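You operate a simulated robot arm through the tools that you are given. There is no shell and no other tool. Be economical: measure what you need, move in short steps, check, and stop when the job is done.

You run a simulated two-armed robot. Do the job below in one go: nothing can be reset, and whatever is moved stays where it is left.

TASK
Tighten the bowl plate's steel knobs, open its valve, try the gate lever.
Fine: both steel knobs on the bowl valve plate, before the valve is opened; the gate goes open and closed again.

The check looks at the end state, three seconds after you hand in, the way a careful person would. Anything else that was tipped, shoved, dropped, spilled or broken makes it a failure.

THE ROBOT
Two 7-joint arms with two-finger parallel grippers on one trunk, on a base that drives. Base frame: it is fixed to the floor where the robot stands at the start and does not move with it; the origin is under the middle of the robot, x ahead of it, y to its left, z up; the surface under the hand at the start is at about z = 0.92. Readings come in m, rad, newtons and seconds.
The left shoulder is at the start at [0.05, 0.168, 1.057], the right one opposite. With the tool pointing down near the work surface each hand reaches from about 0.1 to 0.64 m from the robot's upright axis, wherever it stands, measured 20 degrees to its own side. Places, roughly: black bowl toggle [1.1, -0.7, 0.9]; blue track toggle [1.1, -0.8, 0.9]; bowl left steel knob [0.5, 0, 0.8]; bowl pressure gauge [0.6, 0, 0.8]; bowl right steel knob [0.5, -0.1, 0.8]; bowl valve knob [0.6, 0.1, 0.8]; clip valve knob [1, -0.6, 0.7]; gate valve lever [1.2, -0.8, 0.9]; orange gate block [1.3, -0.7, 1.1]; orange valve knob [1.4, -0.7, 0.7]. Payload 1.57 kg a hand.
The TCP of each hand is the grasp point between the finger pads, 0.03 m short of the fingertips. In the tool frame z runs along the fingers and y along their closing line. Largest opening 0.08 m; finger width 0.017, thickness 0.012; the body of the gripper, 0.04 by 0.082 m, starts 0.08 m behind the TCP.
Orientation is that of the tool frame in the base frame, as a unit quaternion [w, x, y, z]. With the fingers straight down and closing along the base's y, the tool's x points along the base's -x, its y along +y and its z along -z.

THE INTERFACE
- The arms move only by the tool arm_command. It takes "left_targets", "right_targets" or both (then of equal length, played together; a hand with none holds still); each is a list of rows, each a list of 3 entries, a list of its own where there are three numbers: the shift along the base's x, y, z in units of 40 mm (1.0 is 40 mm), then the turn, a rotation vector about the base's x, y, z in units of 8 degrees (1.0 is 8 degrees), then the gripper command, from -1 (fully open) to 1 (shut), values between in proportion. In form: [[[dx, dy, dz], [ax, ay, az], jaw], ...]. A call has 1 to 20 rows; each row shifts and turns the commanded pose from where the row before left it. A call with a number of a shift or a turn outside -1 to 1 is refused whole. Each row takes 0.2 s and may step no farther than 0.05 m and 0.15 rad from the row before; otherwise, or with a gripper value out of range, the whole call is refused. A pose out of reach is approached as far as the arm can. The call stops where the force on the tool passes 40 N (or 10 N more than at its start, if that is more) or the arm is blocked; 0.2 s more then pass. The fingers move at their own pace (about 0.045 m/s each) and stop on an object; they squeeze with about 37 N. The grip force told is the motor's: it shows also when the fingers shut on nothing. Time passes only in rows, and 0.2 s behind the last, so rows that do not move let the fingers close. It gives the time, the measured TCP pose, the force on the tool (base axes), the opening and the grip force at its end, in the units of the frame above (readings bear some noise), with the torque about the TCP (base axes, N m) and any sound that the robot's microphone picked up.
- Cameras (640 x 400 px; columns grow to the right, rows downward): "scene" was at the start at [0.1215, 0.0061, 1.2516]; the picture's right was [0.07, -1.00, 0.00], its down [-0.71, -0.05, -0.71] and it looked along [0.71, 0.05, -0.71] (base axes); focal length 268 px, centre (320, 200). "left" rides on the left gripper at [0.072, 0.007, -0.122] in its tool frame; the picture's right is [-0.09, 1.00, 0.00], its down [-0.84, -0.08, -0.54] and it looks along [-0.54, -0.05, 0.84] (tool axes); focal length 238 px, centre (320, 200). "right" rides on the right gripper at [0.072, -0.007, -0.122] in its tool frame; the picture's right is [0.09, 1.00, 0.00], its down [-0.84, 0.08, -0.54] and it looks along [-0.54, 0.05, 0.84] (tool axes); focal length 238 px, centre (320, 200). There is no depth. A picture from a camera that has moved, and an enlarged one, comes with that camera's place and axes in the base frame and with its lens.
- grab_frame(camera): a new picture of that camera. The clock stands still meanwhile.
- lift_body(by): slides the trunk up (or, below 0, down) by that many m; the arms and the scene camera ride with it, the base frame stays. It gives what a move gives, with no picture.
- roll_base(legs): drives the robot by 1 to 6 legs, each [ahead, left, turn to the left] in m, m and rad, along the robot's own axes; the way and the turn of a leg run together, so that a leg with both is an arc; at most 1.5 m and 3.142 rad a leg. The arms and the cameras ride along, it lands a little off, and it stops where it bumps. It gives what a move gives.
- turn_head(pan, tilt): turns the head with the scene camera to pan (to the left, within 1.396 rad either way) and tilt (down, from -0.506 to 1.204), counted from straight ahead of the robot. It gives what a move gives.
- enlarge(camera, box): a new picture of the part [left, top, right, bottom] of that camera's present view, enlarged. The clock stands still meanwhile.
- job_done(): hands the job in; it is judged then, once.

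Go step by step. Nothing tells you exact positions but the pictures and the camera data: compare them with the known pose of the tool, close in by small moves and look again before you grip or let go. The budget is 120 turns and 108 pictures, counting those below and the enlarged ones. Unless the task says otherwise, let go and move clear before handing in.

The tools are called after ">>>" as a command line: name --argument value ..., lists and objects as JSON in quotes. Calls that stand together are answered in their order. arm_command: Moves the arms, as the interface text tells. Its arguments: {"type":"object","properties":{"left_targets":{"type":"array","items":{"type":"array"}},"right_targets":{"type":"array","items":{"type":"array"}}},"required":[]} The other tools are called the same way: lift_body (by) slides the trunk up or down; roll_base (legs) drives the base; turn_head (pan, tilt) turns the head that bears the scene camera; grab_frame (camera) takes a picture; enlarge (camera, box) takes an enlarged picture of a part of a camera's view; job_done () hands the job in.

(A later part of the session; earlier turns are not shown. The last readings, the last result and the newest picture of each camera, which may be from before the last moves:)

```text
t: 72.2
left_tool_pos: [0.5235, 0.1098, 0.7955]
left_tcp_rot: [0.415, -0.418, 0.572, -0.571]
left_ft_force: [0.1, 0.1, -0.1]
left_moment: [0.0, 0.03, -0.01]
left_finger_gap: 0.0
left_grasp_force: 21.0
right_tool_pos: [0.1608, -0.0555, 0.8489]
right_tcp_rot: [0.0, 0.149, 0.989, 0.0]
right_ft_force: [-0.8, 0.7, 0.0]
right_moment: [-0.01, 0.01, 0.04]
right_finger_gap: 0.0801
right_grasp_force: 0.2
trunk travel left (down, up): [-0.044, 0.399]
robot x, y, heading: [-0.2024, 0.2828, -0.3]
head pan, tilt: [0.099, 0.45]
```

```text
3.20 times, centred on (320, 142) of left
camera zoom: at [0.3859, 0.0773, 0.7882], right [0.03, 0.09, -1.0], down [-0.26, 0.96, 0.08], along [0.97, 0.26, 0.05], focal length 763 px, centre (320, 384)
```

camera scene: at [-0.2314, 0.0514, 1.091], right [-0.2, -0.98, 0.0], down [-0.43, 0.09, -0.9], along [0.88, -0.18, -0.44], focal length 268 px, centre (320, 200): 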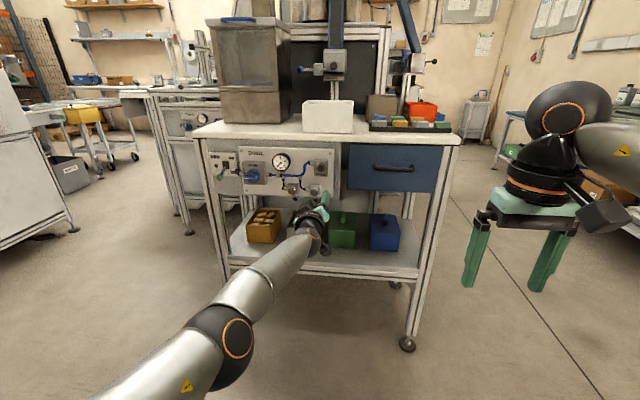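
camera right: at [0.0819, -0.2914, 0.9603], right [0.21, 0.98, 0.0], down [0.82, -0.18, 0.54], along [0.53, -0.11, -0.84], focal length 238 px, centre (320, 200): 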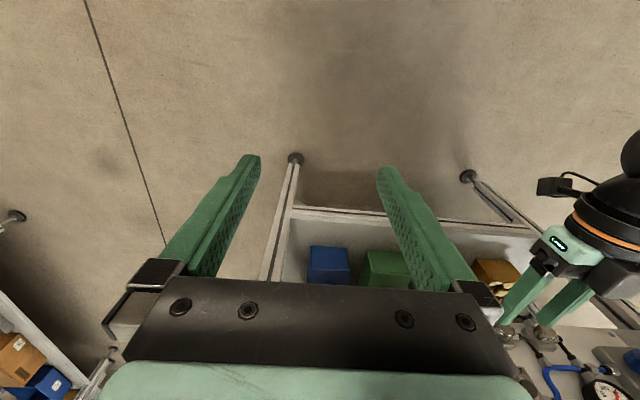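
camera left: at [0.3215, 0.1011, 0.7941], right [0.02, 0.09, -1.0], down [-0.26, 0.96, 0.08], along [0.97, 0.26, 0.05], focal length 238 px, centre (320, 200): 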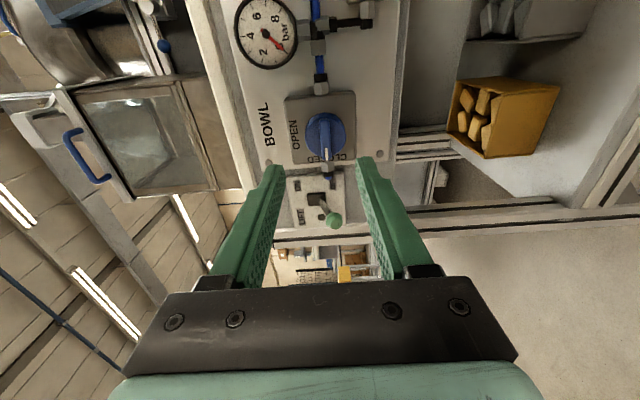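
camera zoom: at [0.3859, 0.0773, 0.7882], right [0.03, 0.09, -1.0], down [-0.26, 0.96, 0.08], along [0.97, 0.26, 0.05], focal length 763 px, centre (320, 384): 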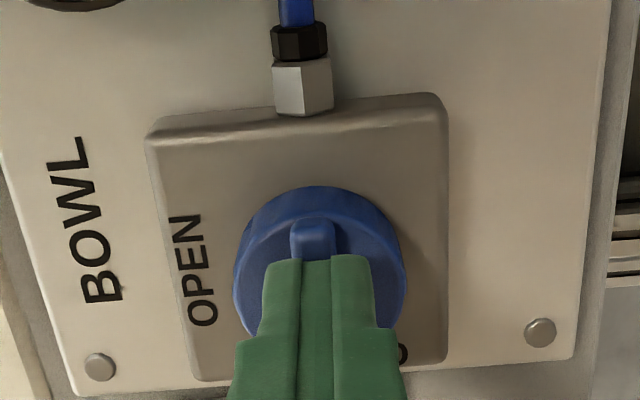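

Missed: the bar is still a little ahead and ~6 mm further left. I reopen, shift left 6 mm, forward 2 cm and close again.

>>> arm_command --left_targets '[[[0, 0, 0], [0, 0, 0], -0.2], [[0, 0, 0], [0, 0, 0], -0.2], [[0, 0, 0], [0, 0, 0], -0.2], [[0, 0, 0], [0, 0, 0], -0.2]]'

>>> roll_base --legs '[[0.02, 0.007, 0]]'

>>> enlarge --camera "left" --box '[220, 80, 420, 205]'

>>> arm_command --left_targets '[[[0, 0, 0], [0, 0, 0], 0.3], [[0, 0, 0], [0, 0, 0], 1], [[0, 0, 0], [0, 0, 0], 1], [[0, 0, 0], [0, 0, 0], 1], [[0, 0, 0], [0, 0, 0], 1]]'

```text
t: 73.2
left_tool_pos: [0.5246, 0.1103, 0.796]
left_tcp_rot: [-0.415, 0.417, -0.572, 0.572]
left_ft_force: [-0.5, 0.4, -0.7]
left_moment: [-0.01, -0.01, 0.02]
left_finger_gap: 0.048
left_grasp_force: 0.1
right_tool_pos: [0.16, -0.0556, 0.8469]
right_tcp_rot: [0.0, 0.148, 0.989, 0.0]
right_ft_force: [-0.3, -0.7, 0.5]
right_moment: [-0.02, 0.01, 0.01]
right_finger_gap: 0.0802
right_grasp_force: 0.0
trunk travel left (down, up): [-0.044, 0.399]
robot x, y, heading: [-0.2041, 0.2829, -0.296]
head pan, tilt: [0.099, 0.45]
```

```text
t: 74.0
left_tool_pos: [0.5447, 0.1103, 0.7951]
left_tcp_rot: [0.415, -0.419, 0.571, -0.571]
left_ft_force: [-0.7, -0.4, 0.3]
left_moment: [0.01, 0.0, 0.0]
left_finger_gap: 0.048
left_grasp_force: 0.1
right_tool_pos: [0.1825, -0.0563, 0.847]
right_tcp_rot: [0.001, 0.148, 0.989, 0.0]
right_ft_force: [-1.2, -0.2, -0.3]
right_moment: [-0.01, -0.03, -0.01]
right_finger_gap: 0.0802
right_grasp_force: 0.0
trunk travel left (down, up): [-0.044, 0.399]
robot x, y, heading: [-0.185, 0.2877, -0.296]
head pan, tilt: [0.099, 0.45]
```

```text
3.20 times, centred on (320, 142) of left
camera zoom: at [0.4071, 0.0782, 0.7882], right [0.02, 0.09, -1.0], down [-0.26, 0.96, 0.08], along [0.97, 0.26, 0.05], focal length 763 px, centre (320, 384)
```

zoom: 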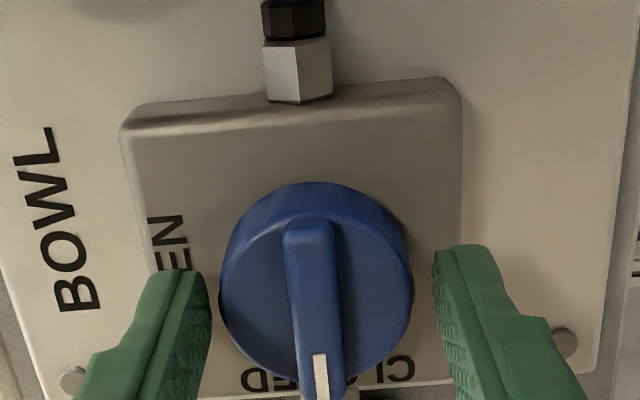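

```text
t: 75.2
left_tool_pos: [0.5463, 0.1092, 0.7966]
left_tcp_rot: [0.415, -0.418, 0.572, -0.571]
left_ft_force: [1.0, -0.8, 2.1]
left_moment: [-0.07, -0.32, -0.14]
left_finger_gap: 0.0416
left_grasp_force: 44.6
right_tool_pos: [0.1814, -0.0568, 0.8491]
right_tcp_rot: [0.001, 0.149, 0.989, 0.0]
right_ft_force: [0.2, -0.6, 0.0]
right_moment: [-0.01, -0.02, 0.0]
right_finger_gap: 0.0801
right_grasp_force: 0.0
trunk travel left (down, up): [-0.044, 0.399]
robot x, y, heading: [-0.1847, 0.2829, -0.299]
head pan, tilt: [0.099, 0.45]
```

I hold the knob's body (41.6 mm), good for turning. Clockwise now, toward OPEN.

>>> arm_command --left_targets '[[[0, 0, 0], [0.954, -0.3, 0], 1], [[0, 0, 0], [0.954, -0.3, 0], 1], [[0, 0, 0], [0.954, -0.3, 0], 1], [[0, 0, 0], [0.954, -0.3, 0], 1], [[0, 0, 0], [0.954, -0.3, 0], 1], [[0, 0, 0], [0, 0, 0], 1]]'

>>> enlarge --camera "left" --box '[220, 80, 420, 205]'

```text
t: 76.6
left_tool_pos: [0.5458, 0.1097, 0.7957]
left_tcp_rot: [0.585, -0.199, 0.681, -0.393]
left_ft_force: [3.0, -0.6, 2.6]
left_moment: [-0.2, -0.64, 0.37]
left_finger_gap: 0.0416
left_grasp_force: 45.0
right_tool_pos: [0.1813, -0.0559, 0.848]
right_tcp_rot: [0.001, 0.149, 0.989, -0.001]
right_ft_force: [-0.1, 0.3, 0.2]
right_moment: [0.0, 0.0, 0.03]
right_finger_gap: 0.08
right_grasp_force: 0.1
trunk travel left (down, up): [-0.044, 0.399]
robot x, y, heading: [-0.1845, 0.2804, -0.292]
head pan, tilt: [0.099, 0.45]
```

```text
3.20 times, centred on (320, 142) of left
camera zoom: at [0.4133, 0.098, 0.7442], right [0.21, 0.68, -0.7], down [-0.33, 0.73, 0.6], along [0.92, 0.11, 0.38], focal length 763 px, centre (320, 384)
```

zoom: 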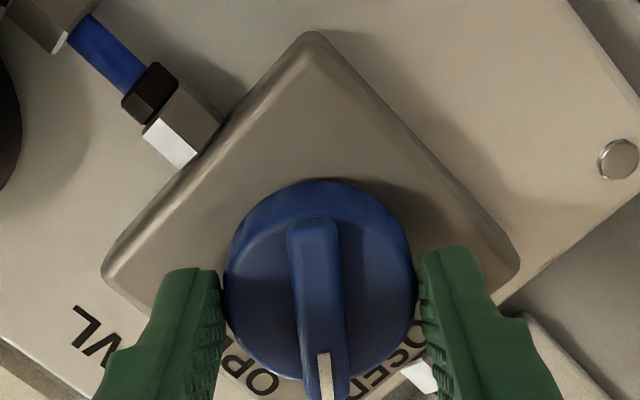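

The handle follows the hand, already past 40° toward OPEN. I finish the quarter turn.

>>> arm_command --left_targets '[[[0, 0, 0], [0.954, -0.3, 0], 1], [[0, 0, 0], [0.954, -0.3, 0], 1], [[0, 0, 0], [0.954, -0.3, 0], 1], [[0, 0, 0], [0.954, -0.3, 0], 1], [[0, 0, 0], [0.954, -0.3, 0], 1], [[0, 0, 0], [0.954, -0.3, 0], 1], [[0, 0, 0], [0, 0, 0], 1]]'

>>> enlarge --camera "left" --box '[220, 80, 420, 205]'

>>> grab_frame --camera "scene"

```text
t: 78.2
left_tool_pos: [0.5441, 0.1112, 0.7954]
left_tcp_rot: [0.695, 0.093, 0.703, -0.118]
left_ft_force: [3.0, 1.6, 2.5]
left_moment: [-0.12, -0.47, -0.04]
left_finger_gap: 0.0418
left_grasp_force: 45.0
right_tool_pos: [0.1823, -0.0555, 0.8486]
right_tcp_rot: [0.0, 0.149, 0.989, 0.0]
right_ft_force: [-0.1, 0.1, -0.6]
right_moment: [0.01, -0.03, -0.01]
right_finger_gap: 0.08
right_grasp_force: 0.1
trunk travel left (down, up): [-0.044, 0.399]
robot x, y, heading: [-0.183, 0.2868, -0.299]
head pan, tilt: [0.099, 0.45]
```

```text
3.20 times, centred on (320, 142) of left
camera zoom: at [0.4296, 0.1499, 0.7233], right [0.3, 0.95, 0.06], down [-0.53, 0.11, 0.84], along [0.8, -0.28, 0.54], focal length 763 px, centre (320, 384)
```

zoom: 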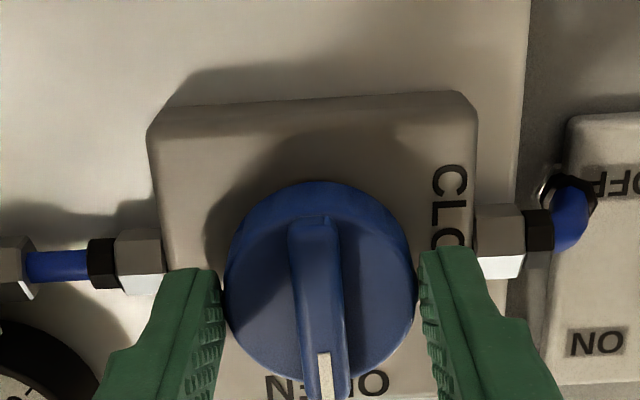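

```text
55 pictures are left
camera scene: at [-0.0552, 0.2565, 1.1], right [-0.2, -0.98, 0.0], down [-0.43, 0.08, -0.9], along [0.88, -0.18, -0.44], focal length 268 px, centre (320, 200)
```

scene: 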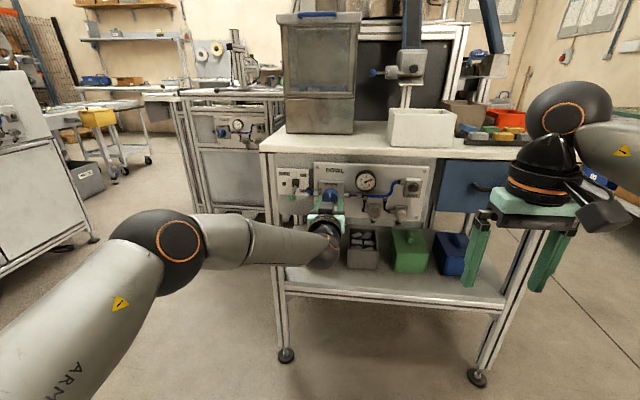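

The handle points to OPEN. I check the gauge, and nudge the turn a few degrees to its stop.

>>> arm_command --left_targets '[[[0, 0, 0], [0.6, -0.19, 0], 1], [[0, 0, 0], [0, 0, 0], 1]]'

>>> enlarge --camera "scene" --box '[300, 150, 440, 238]'

```text
t: 78.8
left_tool_pos: [0.5453, 0.1096, 0.7967]
left_tcp_rot: [0.699, 0.124, 0.698, -0.089]
left_ft_force: [4.1, 2.8, 4.5]
left_moment: [-0.23, -0.01, -0.12]
left_finger_gap: 0.0416
left_grasp_force: 44.6
right_tool_pos: [0.181, -0.0548, 0.8479]
right_tcp_rot: [0.0, 0.148, 0.989, -0.001]
right_ft_force: [0.1, -0.8, 0.2]
right_moment: [-0.01, 0.0, 0.0]
right_finger_gap: 0.08
right_grasp_force: 0.1
trunk travel left (down, up): [-0.044, 0.399]
robot x, y, heading: [-0.1852, 0.2831, -0.296]
head pan, tilt: [0.099, 0.45]
```

```text
4.55 times, centred on (370, 194) of scene
camera zoom: at [-0.0552, 0.2565, 1.1], right [-0.2, -0.98, 0.0], down [-0.43, 0.08, -0.9], along [0.88, -0.18, -0.44], focal length 1219 px, centre (93, 227)
```

zoom: 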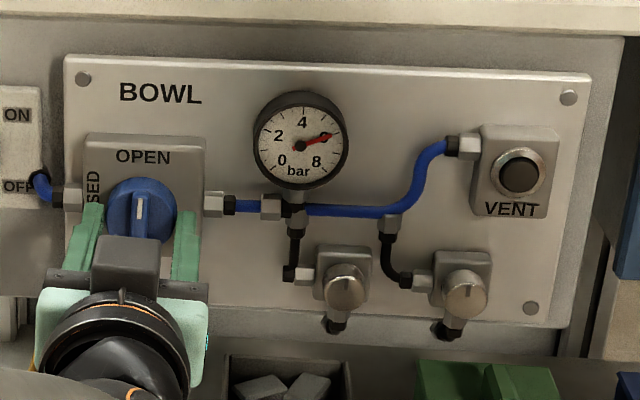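

The gauge climbed to 6 bar and no hiss was heard: the knobs are tight. I release and back away, then look to the right for the gate valve near [1.2, -0.8].

>>> arm_command --left_targets '[[[0, 0, 0], [0, 0, 0], -0.4], [[0, 0, 0], [0, 0, 0], -0.4], [[0, 0, 0], [0, 0, 0], -0.4]]'

>>> roll_base --legs '[[-0.25, 0, 0]]'

>>> turn_head --pan -0.25 --tilt 0.3

>>> grab_frame --camera "scene"

```text
t: 79.6
left_tool_pos: [0.5435, 0.1102, 0.7958]
left_tcp_rot: [0.699, 0.125, 0.698, -0.089]
left_ft_force: [-0.1, -0.5, -0.8]
left_moment: [0.01, -0.01, 0.02]
left_finger_gap: 0.0561
left_grasp_force: 0.1
right_tool_pos: [0.1814, -0.0564, 0.848]
right_tcp_rot: [0.001, 0.149, 0.989, 0.0]
right_ft_force: [0.9, -0.3, 0.1]
right_moment: [0.02, 0.01, 0.03]
right_finger_gap: 0.0803
right_grasp_force: 0.0
trunk travel left (down, up): [-0.044, 0.399]
robot x, y, heading: [-0.1812, 0.2825, -0.294]
head pan, tilt: [0.099, 0.45]
```

```text
t: 81.1
left_tool_pos: [0.4229, 0.1441, 0.7976]
left_tcp_rot: [0.7, 0.128, 0.696, -0.093]
left_ft_force: [-0.3, 0.2, 0.2]
left_moment: [0.01, -0.04, 0.03]
left_finger_gap: 0.0559
left_grasp_force: 0.0
right_tool_pos: [0.057, -0.0172, 0.8487]
right_tcp_rot: [0.002, 0.153, 0.988, 0.0]
right_ft_force: [-0.5, 0.2, -0.3]
right_moment: [0.0, -0.02, 0.03]
right_finger_gap: 0.0801
right_grasp_force: 0.0
trunk travel left (down, up): [-0.044, 0.399]
robot x, y, heading: [-0.3061, 0.3226, -0.308]
head pan, tilt: [0.099, 0.45]
stopped in leg 1: the robot was blocked; the commanded pose is now the measured one
```

```text
t: 81.9
left_tool_pos: [0.4232, 0.1432, 0.797]
left_tcp_rot: [0.7, 0.127, 0.696, -0.093]
left_ft_force: [0.3, 0.7, -0.1]
left_moment: [0.02, 0.02, 0.0]
left_finger_gap: 0.0561
left_grasp_force: 0.1
right_tool_pos: [0.0559, -0.0198, 0.8484]
right_tcp_rot: [0.001, 0.155, 0.988, -0.001]
right_ft_force: [-0.2, -0.7, 1.0]
right_moment: [-0.03, 0.0, 0.02]
right_finger_gap: 0.0802
right_grasp_force: 0.0
trunk travel left (down, up): [-0.044, 0.399]
robot x, y, heading: [-0.3032, 0.3278, -0.305]
head pan, tilt: [-0.25, 0.3]
```

```text
53 pictures are left
camera scene: at [-0.1875, 0.266, 1.1139], right [-0.53, -0.85, 0.0], down [-0.25, 0.16, -0.96], along [0.81, -0.5, -0.3], focal length 268 px, centre (320, 200)
```

scene: 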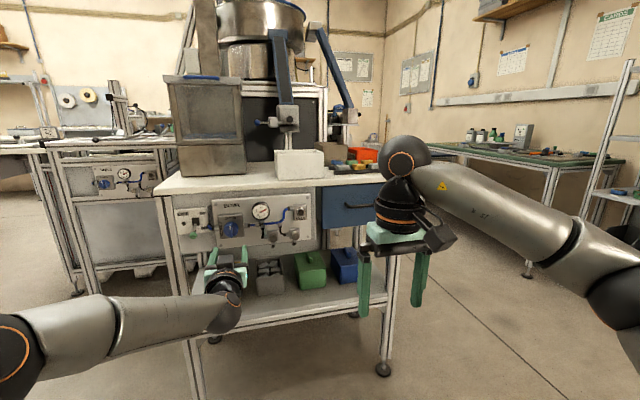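

A bit behind me is blocked, so I'll not go back there. The gate valve must be on the bench's right side; I look right to plan the way.

>>> turn_head --pan -1.0 --tilt 0.5

>>> grab_frame --camera "scene"

```text
t: 83.0
left_tool_pos: [0.4226, 0.1432, 0.7969]
left_tcp_rot: [0.7, 0.127, 0.696, -0.092]
left_ft_force: [0.5, -0.8, -0.4]
left_moment: [0.02, 0.01, 0.04]
left_finger_gap: 0.0559
left_grasp_force: 0.0
right_tool_pos: [0.0563, -0.0179, 0.8491]
right_tcp_rot: [0.001, 0.155, 0.988, 0.0]
right_ft_force: [0.1, -0.1, -0.4]
right_moment: [-0.01, 0.0, 0.0]
right_finger_gap: 0.0797
right_grasp_force: 0.0
trunk travel left (down, up): [-0.044, 0.399]
robot x, y, heading: [-0.3062, 0.3268, -0.312]
head pan, tilt: [-1.0, 0.499]
```

```text
52 pictures are left
camera scene: at [-0.243, 0.2275, 1.0955], right [-0.97, -0.26, 0.0], down [-0.12, 0.46, -0.88], along [0.23, -0.85, -0.48], focal length 268 px, centre (320, 200)
```

scene: 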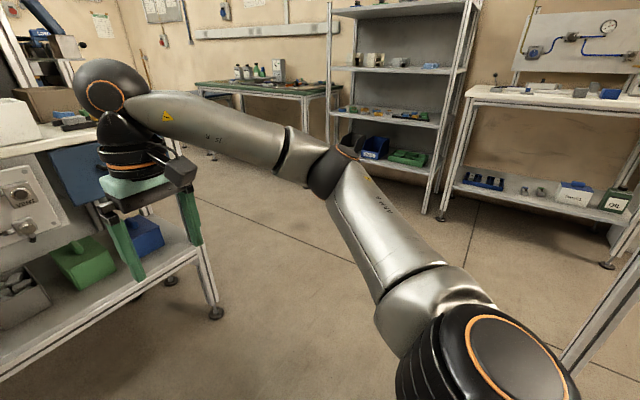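

The floor on the right is free up to a shelf ~1.8 m off. I fold the left hand back (fingers down, like at the start) before driving around.

>>> arm_command --left_targets '[[[-0.3, 0.1, 0.2], [0.3, 0.95, 0], -0.4], [[-0.5, 0.15, 0.2], [0.3, 0.95, 0], -0.4], [[-0.6, 0.19, 0.2], [0.3, 0.95, 0], -0.4], [[-0.6, 0.19, 0.2], [0.3, 0.95, 0], -0.4], [[-0.6, 0.19, 0.2], [0.3, 0.95, 0], -0.4], [[-0.6, 0.19, 0.2], [0.3, 0.95, 0], -0.4], [[-0.6, 0.19, 0.2], [0.3, 0.95, 0], -0.4], [[-0.6, 0.19, 0.2], [0.3, 0.95, 0], -0.4], [[-0.6, 0.19, 0.2], [0.3, 0.95, 0], -0.4], [[-0.6, 0.19, 0.2], [0.3, 0.95, 0], -0.4], [[-0.6, 0.19, 0.2], [0.3, 0.95, 0], -0.4], [[0, 0, 0], [0, 0, 0], -0.4]]'

>>> roll_base --legs '[[0.05, -0.7, 0]]'

>>> turn_head --pan 0.0 --tilt 0.35

>>> grab_frame --camera "scene"

```text
t: 85.6
left_tool_pos: [0.1741, 0.2224, 0.8849]
left_tcp_rot: [0.017, 0.177, 0.984, -0.005]
left_ft_force: [0.3, 0.5, -0.2]
left_moment: [-0.01, -0.02, 0.02]
left_finger_gap: 0.0559
left_grasp_force: 0.1
right_tool_pos: [0.0565, -0.0181, 0.8478]
right_tcp_rot: [0.001, 0.155, 0.988, -0.001]
right_ft_force: [-0.1, 0.3, -0.1]
right_moment: [0.04, 0.0, -0.01]
right_finger_gap: 0.0802
right_grasp_force: 0.2
trunk travel left (down, up): [-0.044, 0.399]
robot x, y, heading: [-0.3075, 0.3246, -0.314]
head pan, tilt: [-1.0, 0.499]
```

```text
t: 86.4
left_tool_pos: [0.174, 0.2199, 0.8851]
left_tcp_rot: [0.018, 0.178, 0.984, -0.006]
left_ft_force: [0.3, 0.1, 1.2]
left_moment: [0.0, 0.01, 0.01]
left_finger_gap: 0.0563
left_grasp_force: 0.1
right_tool_pos: [0.0559, -0.0201, 0.8481]
right_tcp_rot: [0.002, 0.156, 0.988, 0.0]
right_ft_force: [0.2, 0.4, -0.2]
right_moment: [0.0, 0.03, 0.0]
right_finger_gap: 0.08
right_grasp_force: 0.0
trunk travel left (down, up): [-0.044, 0.399]
robot x, y, heading: [-0.3056, 0.3281, -0.31]
head pan, tilt: [-1.0, 0.499]
stopped in leg 1: the robot was blocked; the commanded pose is now the measured one
```

```text
t: 87.7
left_tool_pos: [0.1742, 0.2206, 0.8851]
left_tcp_rot: [0.018, 0.178, 0.984, -0.006]
left_ft_force: [-0.6, 0.5, -0.2]
left_moment: [0.01, -0.01, 0.01]
left_finger_gap: 0.056
left_grasp_force: 0.0
right_tool_pos: [0.0558, -0.0197, 0.8481]
right_tcp_rot: [0.002, 0.156, 0.988, 0.0]
right_ft_force: [-0.2, -0.7, 0.9]
right_moment: [0.01, -0.06, 0.01]
right_finger_gap: 0.08
right_grasp_force: 0.1
trunk travel left (down, up): [-0.044, 0.399]
robot x, y, heading: [-0.3076, 0.3275, -0.309]
head pan, tilt: [0.0, 0.351]
```

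```text
51 pictures are left
camera scene: at [-0.1782, 0.2861, 1.1092], right [-0.31, -0.95, 0.0], down [-0.33, 0.11, -0.94], along [0.89, -0.29, -0.34], focal length 268 px, centre (320, 200)
```

scene: 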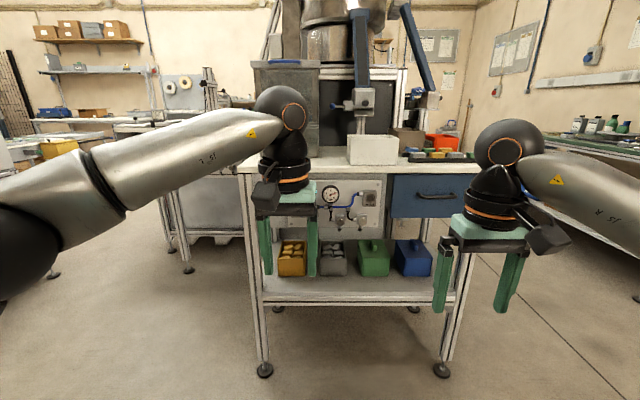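

Still in contact with whatever is behind; I go forward first, then right.

>>> roll_base --legs '[[0.12, 0, 0], [0, -0.6, 0]]'

>>> turn_head --pan 1.3 --tilt 0.6

>>> grab_frame --camera "scene"

```text
t: 94.2
left_tool_pos: [0.1062, -0.3806, 0.8844]
left_tcp_rot: [0.019, 0.173, 0.985, -0.006]
left_ft_force: [-0.3, -0.1, 0.3]
left_moment: [0.0, 0.03, 0.02]
left_finger_gap: 0.0561
left_grasp_force: 0.0
right_tool_pos: [-0.0098, -0.6233, 0.848]
right_tcp_rot: [0.002, 0.153, 0.988, 0.0]
right_ft_force: [-0.1, 0.6, 0.5]
right_moment: [-0.02, 0.0, -0.02]
right_finger_gap: 0.08
right_grasp_force: 0.0
trunk travel left (down, up): [-0.044, 0.399]
robot x, y, heading: [-0.3752, -0.2804, -0.299]
head pan, tilt: [0.0, 0.351]
```

```text
t: 95.7
left_tool_pos: [0.1063, -0.3811, 0.8854]
left_tcp_rot: [0.018, 0.173, 0.985, -0.006]
left_ft_force: [-0.2, -0.2, -0.4]
left_moment: [0.0, -0.01, -0.01]
left_finger_gap: 0.056
left_grasp_force: 0.0
right_tool_pos: [-0.0109, -0.6224, 0.8488]
right_tcp_rot: [0.002, 0.151, 0.988, 0.0]
right_ft_force: [-0.5, 0.1, -0.2]
right_moment: [-0.01, -0.02, -0.03]
right_finger_gap: 0.0802
right_grasp_force: 0.1
trunk travel left (down, up): [-0.044, 0.399]
robot x, y, heading: [-0.3767, -0.277, -0.304]
head pan, tilt: [1.3, 0.6]
```

```text
50 pictures are left
camera scene: at [-0.2878, -0.2165, 1.0864], right [0.84, -0.54, 0.0], down [-0.31, -0.47, -0.83], along [0.45, 0.69, -0.56], focal length 268 px, centre (320, 200)
```

scene: 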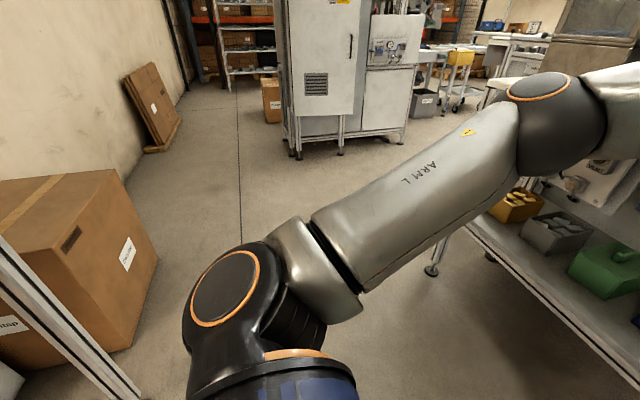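

The way further right looks clear; I drive diagonally right-ahead and turn left to face along the bench's side.

>>> roll_base --legs '[[0.2, -0.75, 0], [0, 0, 1.57]]'

>>> turn_head --pan -0.6 --tilt 0.35

>>> grab_frame --camera "scene"

```text
t: 106.5
left_tool_pos: [-0.3066, -0.5683, 0.8845]
left_tcp_rot: [0.017, -0.579, 0.815, 0.009]
left_ft_force: [-0.6, 0.0, 0.4]
left_moment: [0.03, 0.04, -0.03]
left_finger_gap: 0.0558
left_grasp_force: 0.0
right_tool_pos: [-0.0639, -0.6811, 0.8494]
right_tcp_rot: [0.001, -0.597, 0.802, 0.001]
right_ft_force: [-0.1, -0.9, 0.1]
right_moment: [-0.03, 0.0, 0.02]
right_finger_gap: 0.08
right_grasp_force: 0.1
trunk travel left (down, up): [-0.044, 0.399]
robot x, y, heading: [-0.4046, -1.0499, 1.286]
head pan, tilt: [1.3, 0.6]
```

```text
t: 108.4
left_tool_pos: [-0.3078, -0.5685, 0.8849]
left_tcp_rot: [0.017, -0.578, 0.816, 0.009]
left_ft_force: [0.7, -0.2, 0.4]
left_moment: [-0.02, -0.01, 0.04]
left_finger_gap: 0.056
left_grasp_force: 0.0
right_tool_pos: [-0.0644, -0.6818, 0.8483]
right_tcp_rot: [0.001, -0.597, 0.802, 0.001]
right_ft_force: [-0.2, -0.3, 0.5]
right_moment: [-0.03, -0.02, 0.01]
right_finger_gap: 0.0799
right_grasp_force: 0.1
trunk travel left (down, up): [-0.044, 0.399]
robot x, y, heading: [-0.4068, -1.048, 1.28]
head pan, tilt: [-0.6, 0.351]
```

```text
49 pictures are left
camera scene: at [-0.3193, -0.9528, 1.1092], right [0.63, -0.78, 0.0], down [-0.27, -0.22, -0.94], along [0.73, 0.59, -0.34], focal length 268 px, centre (320, 200)
```

scene: 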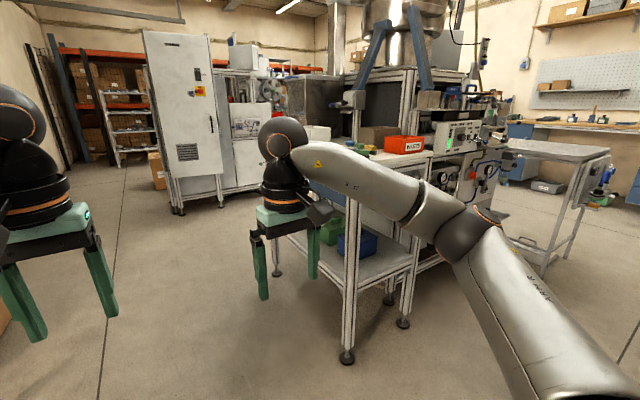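

I see the station with its panel and valves on the bench's right-rear side. I slide right (along the bench) 0.85 m and look straight at it.

>>> roll_base --legs '[[0, -0.85, 0]]'

>>> turn_head --pan -0.5 --tilt 0.3

>>> grab_frame --camera "scene"

```text
t: 116.2
left_tool_pos: [0.5106, -0.8155, 0.885]
left_tcp_rot: [0.018, -0.575, 0.818, 0.008]
left_ft_force: [-0.3, -0.2, 0.5]
left_moment: [0.03, -0.01, -0.01]
left_finger_gap: 0.0562
left_grasp_force: 0.0
right_tool_pos: [0.7531, -0.9306, 0.8495]
right_tcp_rot: [0.002, -0.593, 0.805, 0.001]
right_ft_force: [0.3, -0.7, -0.5]
right_moment: [0.02, -0.01, 0.02]
right_finger_gap: 0.0801
right_grasp_force: 0.0
trunk travel left (down, up): [-0.044, 0.399]
robot x, y, heading: [0.4127, -1.2969, 1.275]
head pan, tilt: [-0.6, 0.351]
```

```text
t: 116.9
left_tool_pos: [0.5116, -0.8157, 0.8845]
left_tcp_rot: [0.017, -0.575, 0.818, 0.009]
left_ft_force: [0.6, -0.4, -0.4]
left_moment: [0.0, 0.0, 0.0]
left_finger_gap: 0.0559
left_grasp_force: 0.1
right_tool_pos: [0.754, -0.931, 0.8501]
right_tcp_rot: [0.002, -0.594, 0.805, 0.001]
right_ft_force: [0.4, 0.6, 0.4]
right_moment: [0.02, -0.03, 0.0]
right_finger_gap: 0.08
right_grasp_force: 0.0
trunk travel left (down, up): [-0.044, 0.399]
robot x, y, heading: [0.4075, -1.3006, 1.271]
head pan, tilt: [-0.499, 0.3]
```

```text
48 pictures are left
camera scene: at [0.4903, -1.1932, 1.1139], right [0.7, -0.72, 0.0], down [-0.21, -0.21, -0.96], along [0.68, 0.67, -0.3], focal length 268 px, centre (320, 200)
```

scene: 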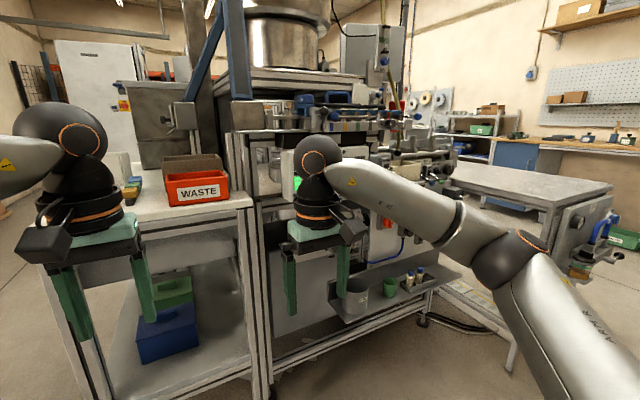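

The right hand hides the panel; I slide 0.38 m further and look left-ahead.

>>> roll_base --legs '[[0, -0.38, 0]]'

>>> turn_head --pan -0.1 --tilt 0.3

>>> grab_frame --camera "scene"

```text
t: 120.8
left_tool_pos: [0.8689, -0.9248, 0.8849]
left_tcp_rot: [0.017, -0.577, 0.816, 0.01]
left_ft_force: [-0.6, 0.4, 0.1]
left_moment: [0.04, 0.03, 0.02]
left_finger_gap: 0.0559
left_grasp_force: 0.2
right_tool_pos: [1.1102, -1.04, 0.8481]
right_tcp_rot: [0.001, -0.594, 0.804, 0.001]
right_ft_force: [-0.1, -0.5, 0.6]
right_moment: [-0.01, -0.02, 0.01]
right_finger_gap: 0.0801
right_grasp_force: 0.0
trunk travel left (down, up): [-0.044, 0.399]
robot x, y, heading: [0.7709, -1.4081, 1.276]
head pan, tilt: [-0.499, 0.3]
```

```text
t: 121.6
left_tool_pos: [0.8685, -0.9245, 0.8846]
left_tcp_rot: [0.017, -0.577, 0.817, 0.008]
left_ft_force: [0.1, -0.5, 0.1]
left_moment: [0.02, -0.02, 0.02]
left_finger_gap: 0.0559
left_grasp_force: 0.0
right_tool_pos: [1.1111, -1.0397, 0.8485]
right_tcp_rot: [0.001, -0.595, 0.804, 0.001]
right_ft_force: [0.4, 0.6, -0.3]
right_moment: [0.01, -0.02, -0.02]
right_finger_gap: 0.0798
right_grasp_force: 0.1
trunk travel left (down, up): [-0.044, 0.399]
robot x, y, heading: [0.7683, -1.4038, 1.282]
head pan, tilt: [-0.099, 0.3]
```

```text
47 pictures are left
camera scene: at [0.8184, -1.2817, 1.1139], right [0.92, -0.38, 0.0], down [-0.11, -0.27, -0.96], along [0.37, 0.88, -0.3], focal length 268 px, centre (320, 200)
```

scene: 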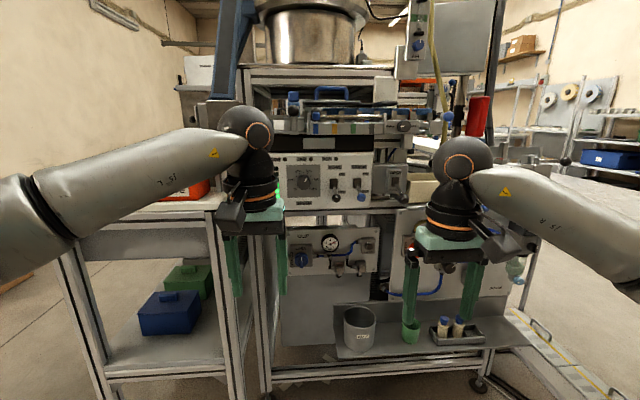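

>>> enlarge --camera "scene" --box '[270, 60, 460, 180]'

>>> enlarge --camera "scene" --box '[270, 140, 430, 240]'

```text
3.33 times, centred on (365, 120) of scene
camera zoom: at [0.8184, -1.2817, 1.1139], right [0.92, -0.38, 0.0], down [-0.11, -0.27, -0.96], along [0.37, 0.88, -0.3], focal length 894 px, centre (170, 467)
```

zoom: 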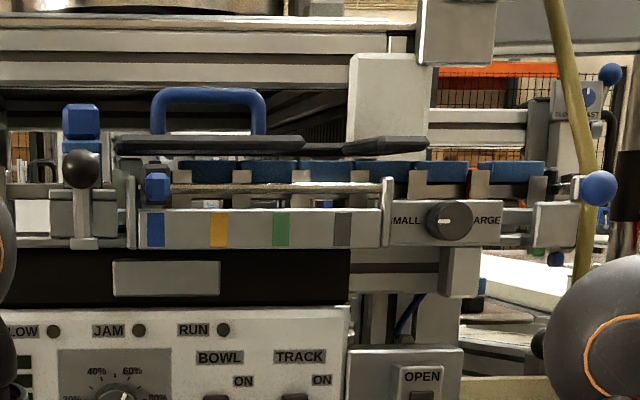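

```text
4.00 times, centred on (350, 190) of scene
camera zoom: at [0.8184, -1.2817, 1.1139], right [0.92, -0.38, 0.0], down [-0.11, -0.27, -0.96], along [0.37, 0.88, -0.3], focal length 1072 px, centre (200, 240)
```

zoom: 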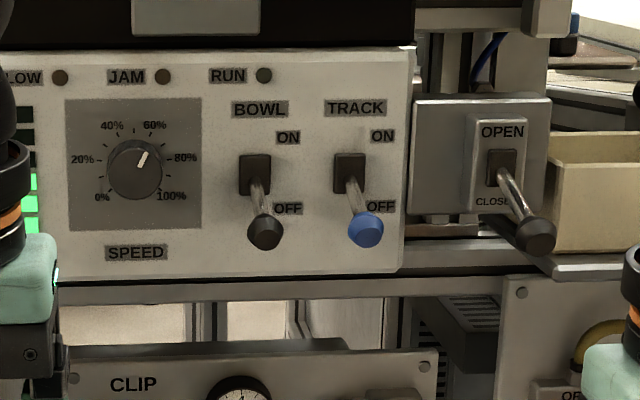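

Found: a toggle lever marked OPEN (up) / CLOSED (down), now down, right of the TRACK toggle, near [1.22, -0.81, 0.93]. I back off a bit, move the left hand aside and center the right hand, ready to level it.

>>> roll_base --legs '[[-0.17, 0, 0]]'

>>> arm_command --left_targets '[[[-0.96, 0.29, 0], [0, 0, 0], -0.4], [[-0.96, 0.29, 0], [0, 0, 0], -0.4], [[-0.96, 0.29, 0], [0, 0, 0], -0.4], [[-0.96, 0.29, 0], [0, 0, 0], -0.4], [[-0.96, 0.29, 0], [0, 0, 0], -0.4]]' --right_targets '[[[-0.76, 0.44, 0.18], [0, 0, 0], 0], [[-0.76, 0.44, 0.18], [0, 0, 0], 0.5], [[-0.76, 0.44, 0.18], [0, 0, 0], 1], [[-0.76, 0.44, 0.18], [0, 0, 0], 1], [[-0.76, 0.44, 0.18], [0, 0, 0], 1]]'

>>> arm_command --right_targets '[[[0.18, 0.6, -0.2], [0.958, -0.287, 0], 1], [[0.18, 0.6, -0.2], [0.958, -0.287, 0], 1], [[0.18, 0.6, -0.2], [0.958, -0.287, 0], 1], [[0.18, 0.6, -0.2], [0.958, -0.287, 0], 1], [[0.18, 0.6, -0.2], [0.958, -0.287, 0], 1], [[0.18, 0.6, -0.2], [0.958, -0.287, 0], 1], [[0.18, 0.6, -0.2], [0.958, -0.287, 0], 1], [[0.18, 0.6, -0.2], [0.958, -0.287, 0], 1], [[0.15, 0.5, -0.2], [0.958, -0.287, 0], 1], [[0.15, 0.5, -0.2], [0.958, -0.287, 0], 1], [[0.1, 0.3, -0.2], [0.958, -0.287, 0], 1], [[0, 0, 0], [0.24, -0.07, 0], 1]]'

>>> grab_frame --camera "scene"

```text
t: 123.1
left_tool_pos: [0.8193, -1.0848, 0.8837]
left_tcp_rot: [0.017, -0.577, 0.817, 0.009]
left_ft_force: [0.2, 0.3, -0.1]
left_moment: [-0.02, -0.01, 0.01]
left_finger_gap: 0.0563
left_grasp_force: 0.2
right_tool_pos: [1.0629, -1.1984, 0.8482]
right_tcp_rot: [0.001, -0.595, 0.803, 0.001]
right_ft_force: [0.6, 1.4, 0.0]
right_moment: [-0.01, 0.03, -0.01]
right_finger_gap: 0.0801
right_grasp_force: 0.0
trunk travel left (down, up): [-0.044, 0.399]
robot x, y, heading: [0.7198, -1.5619, 1.278]
head pan, tilt: [-0.099, 0.3]
```

```text
t: 124.3
left_tool_pos: [0.6269, -1.026, 0.8816]
left_tcp_rot: [0.017, -0.577, 0.817, 0.009]
left_ft_force: [-0.2, 0.7, -0.3]
left_moment: [0.02, 0.03, -0.04]
left_finger_gap: 0.0559
left_grasp_force: 0.0
right_tool_pos: [0.9099, -1.1112, 0.8849]
right_tcp_rot: [0.002, -0.596, 0.803, 0.001]
right_ft_force: [0.0, -0.1, -0.6]
right_moment: [0.0, 0.02, -0.01]
right_finger_gap: 0.0
right_grasp_force: 12.4
trunk travel left (down, up): [-0.044, 0.399]
robot x, y, heading: [0.7209, -1.5665, 1.279]
head pan, tilt: [-0.099, 0.3]
```

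```text
t: 126.9
left_tool_pos: [0.6257, -1.0273, 0.8811]
left_tcp_rot: [0.017, -0.577, 0.816, 0.008]
left_ft_force: [-0.2, 0.0, 0.2]
left_moment: [-0.01, 0.04, 0.01]
left_finger_gap: 0.0559
left_grasp_force: 0.1
right_tool_pos: [0.9835, -0.867, 0.7976]
right_tcp_rot: [0.568, -0.42, 0.567, 0.424]
right_ft_force: [-0.2, 0.1, 0.0]
right_moment: [-0.03, -0.01, 0.02]
right_finger_gap: 0.0
right_grasp_force: 21.9
trunk travel left (down, up): [-0.044, 0.399]
robot x, y, heading: [0.7221, -1.5646, 1.275]
head pan, tilt: [-0.099, 0.3]
```

```text
44 pictures are left
camera scene: at [0.7698, -1.4417, 1.1139], right [0.92, -0.38, 0.0], down [-0.11, -0.27, -0.96], along [0.37, 0.88, -0.3], focal length 268 px, centre (320, 200)
```

scene: 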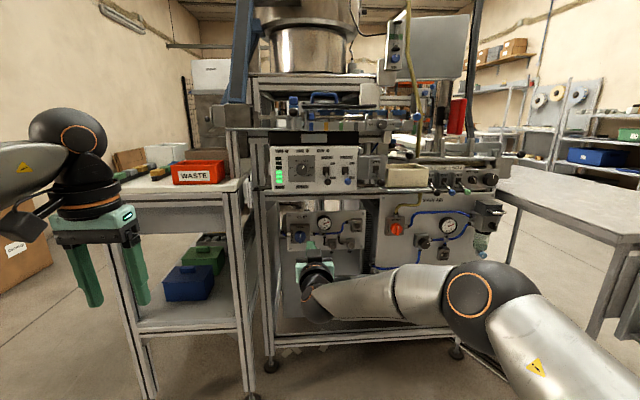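

The right hand is level. I now take close looks to triangulate the lever.

>>> enlarge --camera "scene" --box '[320, 130, 440, 205]'

>>> grab_frame --camera "right"

```text
5.33 times, centred on (380, 168) of scene
camera zoom: at [0.7698, -1.4417, 1.1139], right [0.92, -0.38, 0.0], down [-0.11, -0.27, -0.96], along [0.37, 0.88, -0.3], focal length 1430 px, centre (0, 373)
```

zoom: 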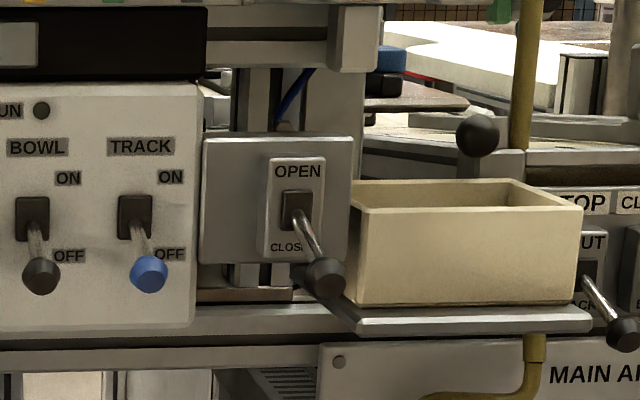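

```text
42 pictures are left
camera right: at [0.956, -0.9842, 0.7242], right [-0.95, 0.28, -0.09], down [-0.23, -0.5, 0.83], along [0.19, 0.82, 0.54], focal length 238 px, centre (320, 200)
```

right: 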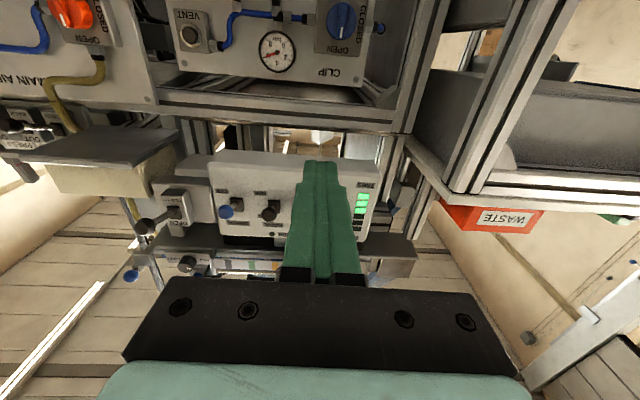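

The ball of the lever is at about [1.227, -0.808, 0.935], pivot 4 cm behind it. To keep the right elbow clear of the side table I turn the robot 23° right and approach at that angle, below the ball.

>>> roll_base --legs '[[0, 0, -0.4], [0, 0.145, 0]]'

>>> lift_body --by 0.108

>>> grab_frame --camera "scene"

>>> grab_frame --camera "right"

```text
t: 130.0
left_tool_pos: [0.7396, -0.941, 0.882]
left_tcp_rot: [0.018, -0.4, 0.916, 0.005]
left_ft_force: [0.3, 0.6, 0.0]
left_moment: [0.02, -0.02, -0.01]
left_finger_gap: 0.0559
left_grasp_force: 0.0
right_tool_pos: [1.1294, -0.9368, 0.7967]
right_tcp_rot: [0.641, -0.297, 0.641, 0.301]
right_ft_force: [0.6, -0.6, -0.6]
right_moment: [0.0, 0.01, 0.0]
right_finger_gap: 0.0002
right_grasp_force: 21.4
trunk travel left (down, up): [-0.044, 0.399]
robot x, y, heading: [0.6184, -1.4697, 0.871]
head pan, tilt: [-0.099, 0.3]
```

```text
t: 131.4
left_tool_pos: [0.7383, -0.9405, 0.9902]
left_tcp_rot: [0.018, -0.4, 0.916, 0.006]
left_ft_force: [-0.9, -1.2, -0.3]
left_moment: [-0.03, 0.0, -0.02]
left_finger_gap: 0.0561
left_grasp_force: 0.0
right_tool_pos: [1.1308, -0.9368, 0.9049]
right_tcp_rot: [0.641, -0.297, 0.641, 0.301]
right_ft_force: [-0.3, 0.5, 0.0]
right_moment: [0.02, -0.02, -0.01]
right_finger_gap: 0.0
right_grasp_force: 21.3
trunk travel left (down, up): [-0.152, 0.291]
robot x, y, heading: [0.6132, -1.4717, 0.871]
head pan, tilt: [-0.099, 0.3]
```

```text
41 pictures are left
camera scene: at [0.7066, -1.379, 1.2218], right [0.7, -0.72, 0.0], down [-0.21, -0.21, -0.96], along [0.68, 0.67, -0.3], focal length 268 px, centre (320, 200)
```

scene: 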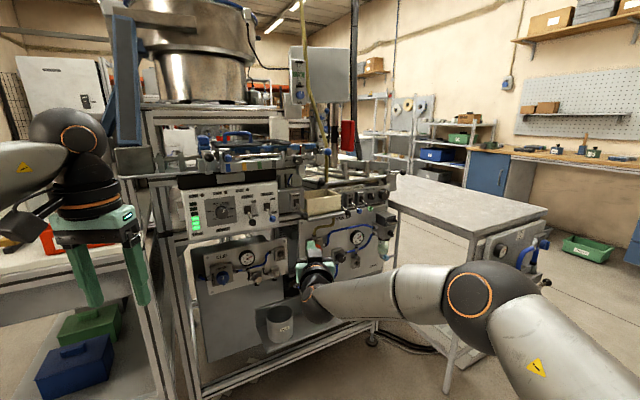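

```text
40 pictures are left
camera right: at [1.0584, -1.0325, 0.8316], right [-0.76, 0.64, -0.09], down [-0.41, -0.37, 0.84], along [0.5, 0.67, 0.54], focal length 238 px, centre (320, 200)
```

right: 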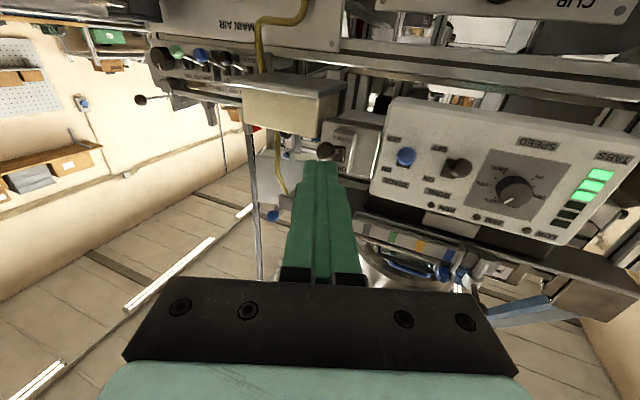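

The ball is confirmed at about [1.227, -0.808, 0.938], 16 cm ahead, 9 mm left of the finger axis and ~1 cm above the fingers. I drive in under it.

>>> roll_base --legs '[[0.1, 0.009, 0]]'

>>> grab_frame --camera "right"

```text
t: 132.5
left_tool_pos: [0.7951, -0.8615, 0.9909]
left_tcp_rot: [0.019, -0.4, 0.916, 0.005]
left_ft_force: [-0.3, -0.4, 0.4]
left_moment: [0.02, -0.02, -0.01]
left_finger_gap: 0.0559
left_grasp_force: 0.1
right_tool_pos: [1.186, -0.858, 0.9036]
right_tcp_rot: [0.642, -0.296, 0.641, 0.299]
right_ft_force: [-0.2, -0.5, -0.6]
right_moment: [0.0, -0.02, 0.02]
right_finger_gap: 0.0
right_grasp_force: 21.0
trunk travel left (down, up): [-0.152, 0.291]
robot x, y, heading: [0.6727, -1.3958, 0.873]
head pan, tilt: [-0.099, 0.3]
```

```text
39 pictures are left
camera right: at [1.1143, -0.9531, 0.8316], right [-0.76, 0.64, -0.09], down [-0.41, -0.37, 0.84], along [0.5, 0.67, 0.54], focal length 238 px, centre (320, 200)
```

right: 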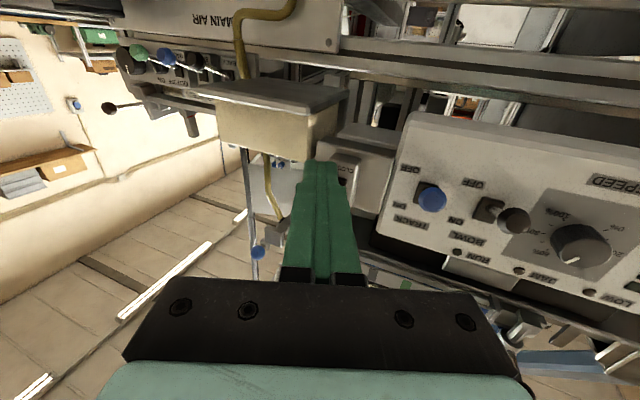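

>>> roll_base --legs '[[0.047, 0, 0]]'

>>> enlarge --camera "scene" --box '[240, 160, 360, 235]'

```text
t: 133.4
left_tool_pos: [0.8254, -0.8255, 0.9895]
left_tcp_rot: [0.018, -0.4, 0.916, 0.005]
left_ft_force: [-0.6, 0.9, -0.4]
left_moment: [0.02, 0.03, 0.0]
left_finger_gap: 0.056
left_grasp_force: 0.0
right_tool_pos: [1.2174, -0.8213, 0.9045]
right_tcp_rot: [0.641, -0.296, 0.641, 0.3]
right_ft_force: [0.1, -0.2, -0.1]
right_moment: [0.0, -0.03, 0.05]
right_finger_gap: 0.0
right_grasp_force: 21.2
trunk travel left (down, up): [-0.152, 0.291]
robot x, y, heading: [0.7007, -1.3597, 0.869]
head pan, tilt: [-0.099, 0.3]
```

```text
5.33 times, centred on (300, 198) of scene
camera zoom: at [0.7927, -1.2633, 1.2218], right [0.7, -0.72, 0.0], down [-0.21, -0.21, -0.96], along [0.69, 0.67, -0.3], focal length 1430 px, centre (427, 213)
```

zoom: 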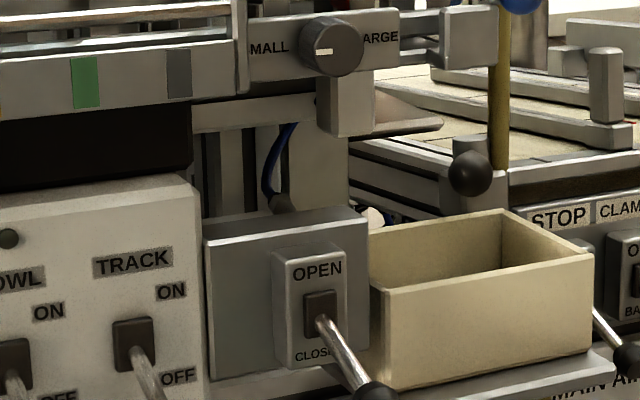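

>>> turn_head --pan -0.1 --tilt 0.5

>>> enlarge --camera "scene" --box '[220, 80, 380, 180]'

```text
t: 134.2
left_tool_pos: [0.8255, -0.8253, 0.9898]
left_tcp_rot: [0.019, -0.4, 0.916, 0.006]
left_ft_force: [-0.1, -1.4, 0.2]
left_moment: [-0.02, -0.03, 0.03]
left_finger_gap: 0.0559
left_grasp_force: 0.0
right_tool_pos: [1.2174, -0.8218, 0.9027]
right_tcp_rot: [0.641, -0.297, 0.641, 0.3]
right_ft_force: [0.5, -0.1, 0.0]
right_moment: [-0.03, 0.0, -0.02]
right_finger_gap: 0.0001
right_grasp_force: 21.3
trunk travel left (down, up): [-0.152, 0.291]
robot x, y, heading: [0.6972, -1.3612, 0.868]
head pan, tilt: [-0.099, 0.499]
```

```text
4.00 times, centred on (300, 130) of scene
camera zoom: at [0.7908, -1.2652, 1.2035], right [0.7, -0.72, 0.0], down [-0.34, -0.33, -0.88], along [0.63, 0.61, -0.48], focal length 1072 px, centre (400, 480)
```

zoom: 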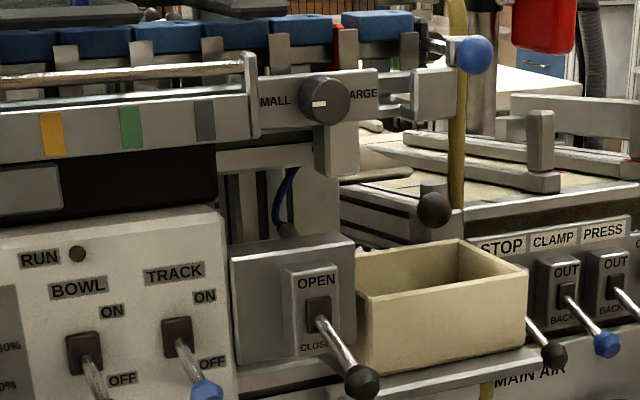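

The ball hangs right over my fingers. I lift slowly to push the lever up.

>>> lift_body --by 0.045

>>> enlarge --camera "scene" --box '[220, 80, 380, 180]'

```text
t: 135.0
left_tool_pos: [0.8272, -0.825, 1.0347]
left_tcp_rot: [0.018, -0.4, 0.916, 0.005]
left_ft_force: [0.3, -1.0, -0.5]
left_moment: [-0.02, -0.01, 0.0]
left_finger_gap: 0.0558
left_grasp_force: 0.1
right_tool_pos: [1.2166, -0.8211, 0.9512]
right_tcp_rot: [0.641, -0.297, 0.64, 0.301]
right_ft_force: [0.5, 0.7, 0.5]
right_moment: [0.05, -0.02, 0.01]
right_finger_gap: 0.0002
right_grasp_force: 21.6
trunk travel left (down, up): [-0.197, 0.246]
robot x, y, heading: [0.7004, -1.3591, 0.864]
head pan, tilt: [-0.099, 0.499]
```

```text
4.00 times, centred on (300, 130) of scene
camera zoom: at [0.791, -1.2649, 1.2485], right [0.7, -0.72, 0.0], down [-0.34, -0.33, -0.88], along [0.63, 0.61, -0.48], focal length 1072 px, centre (400, 480)
```

zoom: 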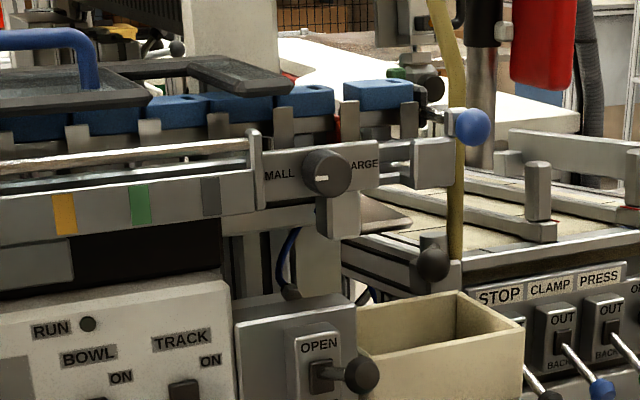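

The lever flipped up (ball now ~0.979 high, no load): OPEN. I check the gate block and the lever closely.

>>> lift_body --by 0.008

>>> enlarge --camera "scene" --box '[270, 90, 350, 140]'

>>> enlarge --camera "scene" --box '[260, 140, 360, 202]'

```text
t: 135.6
left_tool_pos: [0.8262, -0.8251, 1.042]
left_tcp_rot: [0.019, -0.4, 0.916, 0.006]
left_ft_force: [-0.2, -0.2, -0.3]
left_moment: [0.03, -0.05, -0.01]
left_finger_gap: 0.0561
left_grasp_force: 0.0
right_tool_pos: [1.217, -0.8216, 0.957]
right_tcp_rot: [0.641, -0.297, 0.641, 0.3]
right_ft_force: [-0.3, 0.0, -0.6]
right_moment: [-0.01, -0.01, -0.02]
right_finger_gap: 0.0
right_grasp_force: 21.5
trunk travel left (down, up): [-0.205, 0.238]
robot x, y, heading: [0.7012, -1.3568, 0.869]
head pan, tilt: [-0.099, 0.499]
```

```text
8.00 times, centred on (310, 115) of scene
camera zoom: at [0.7909, -1.265, 1.2565], right [0.7, -0.72, 0.0], down [-0.34, -0.33, -0.88], along [0.63, 0.61, -0.48], focal length 2145 px, centre (400, 880)
```

zoom: 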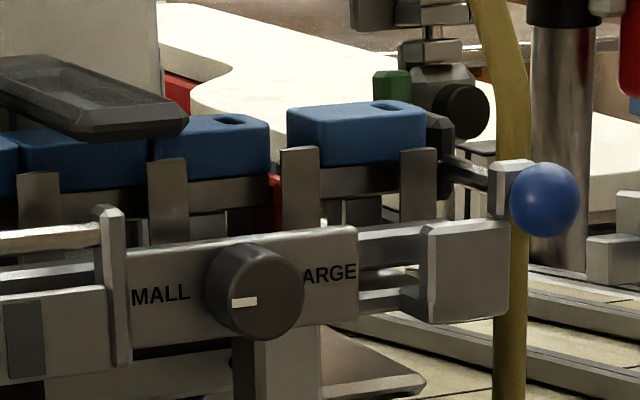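

```text
6.40 times, centred on (310, 171) of scene
camera zoom: at [0.7909, -1.265, 1.2565], right [0.7, -0.72, 0.0], down [-0.34, -0.33, -0.88], along [0.63, 0.61, -0.48], focal length 1716 px, centre (384, 386)
```

zoom: 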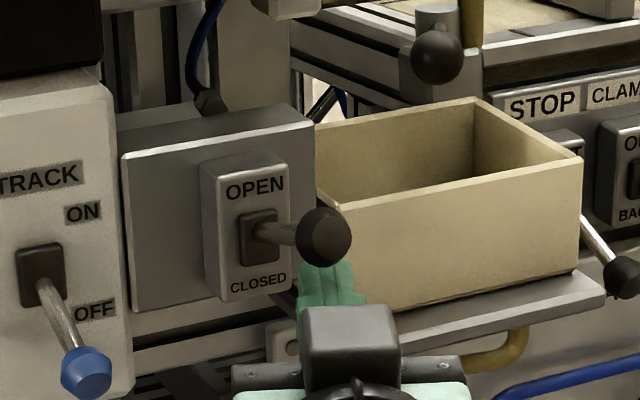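

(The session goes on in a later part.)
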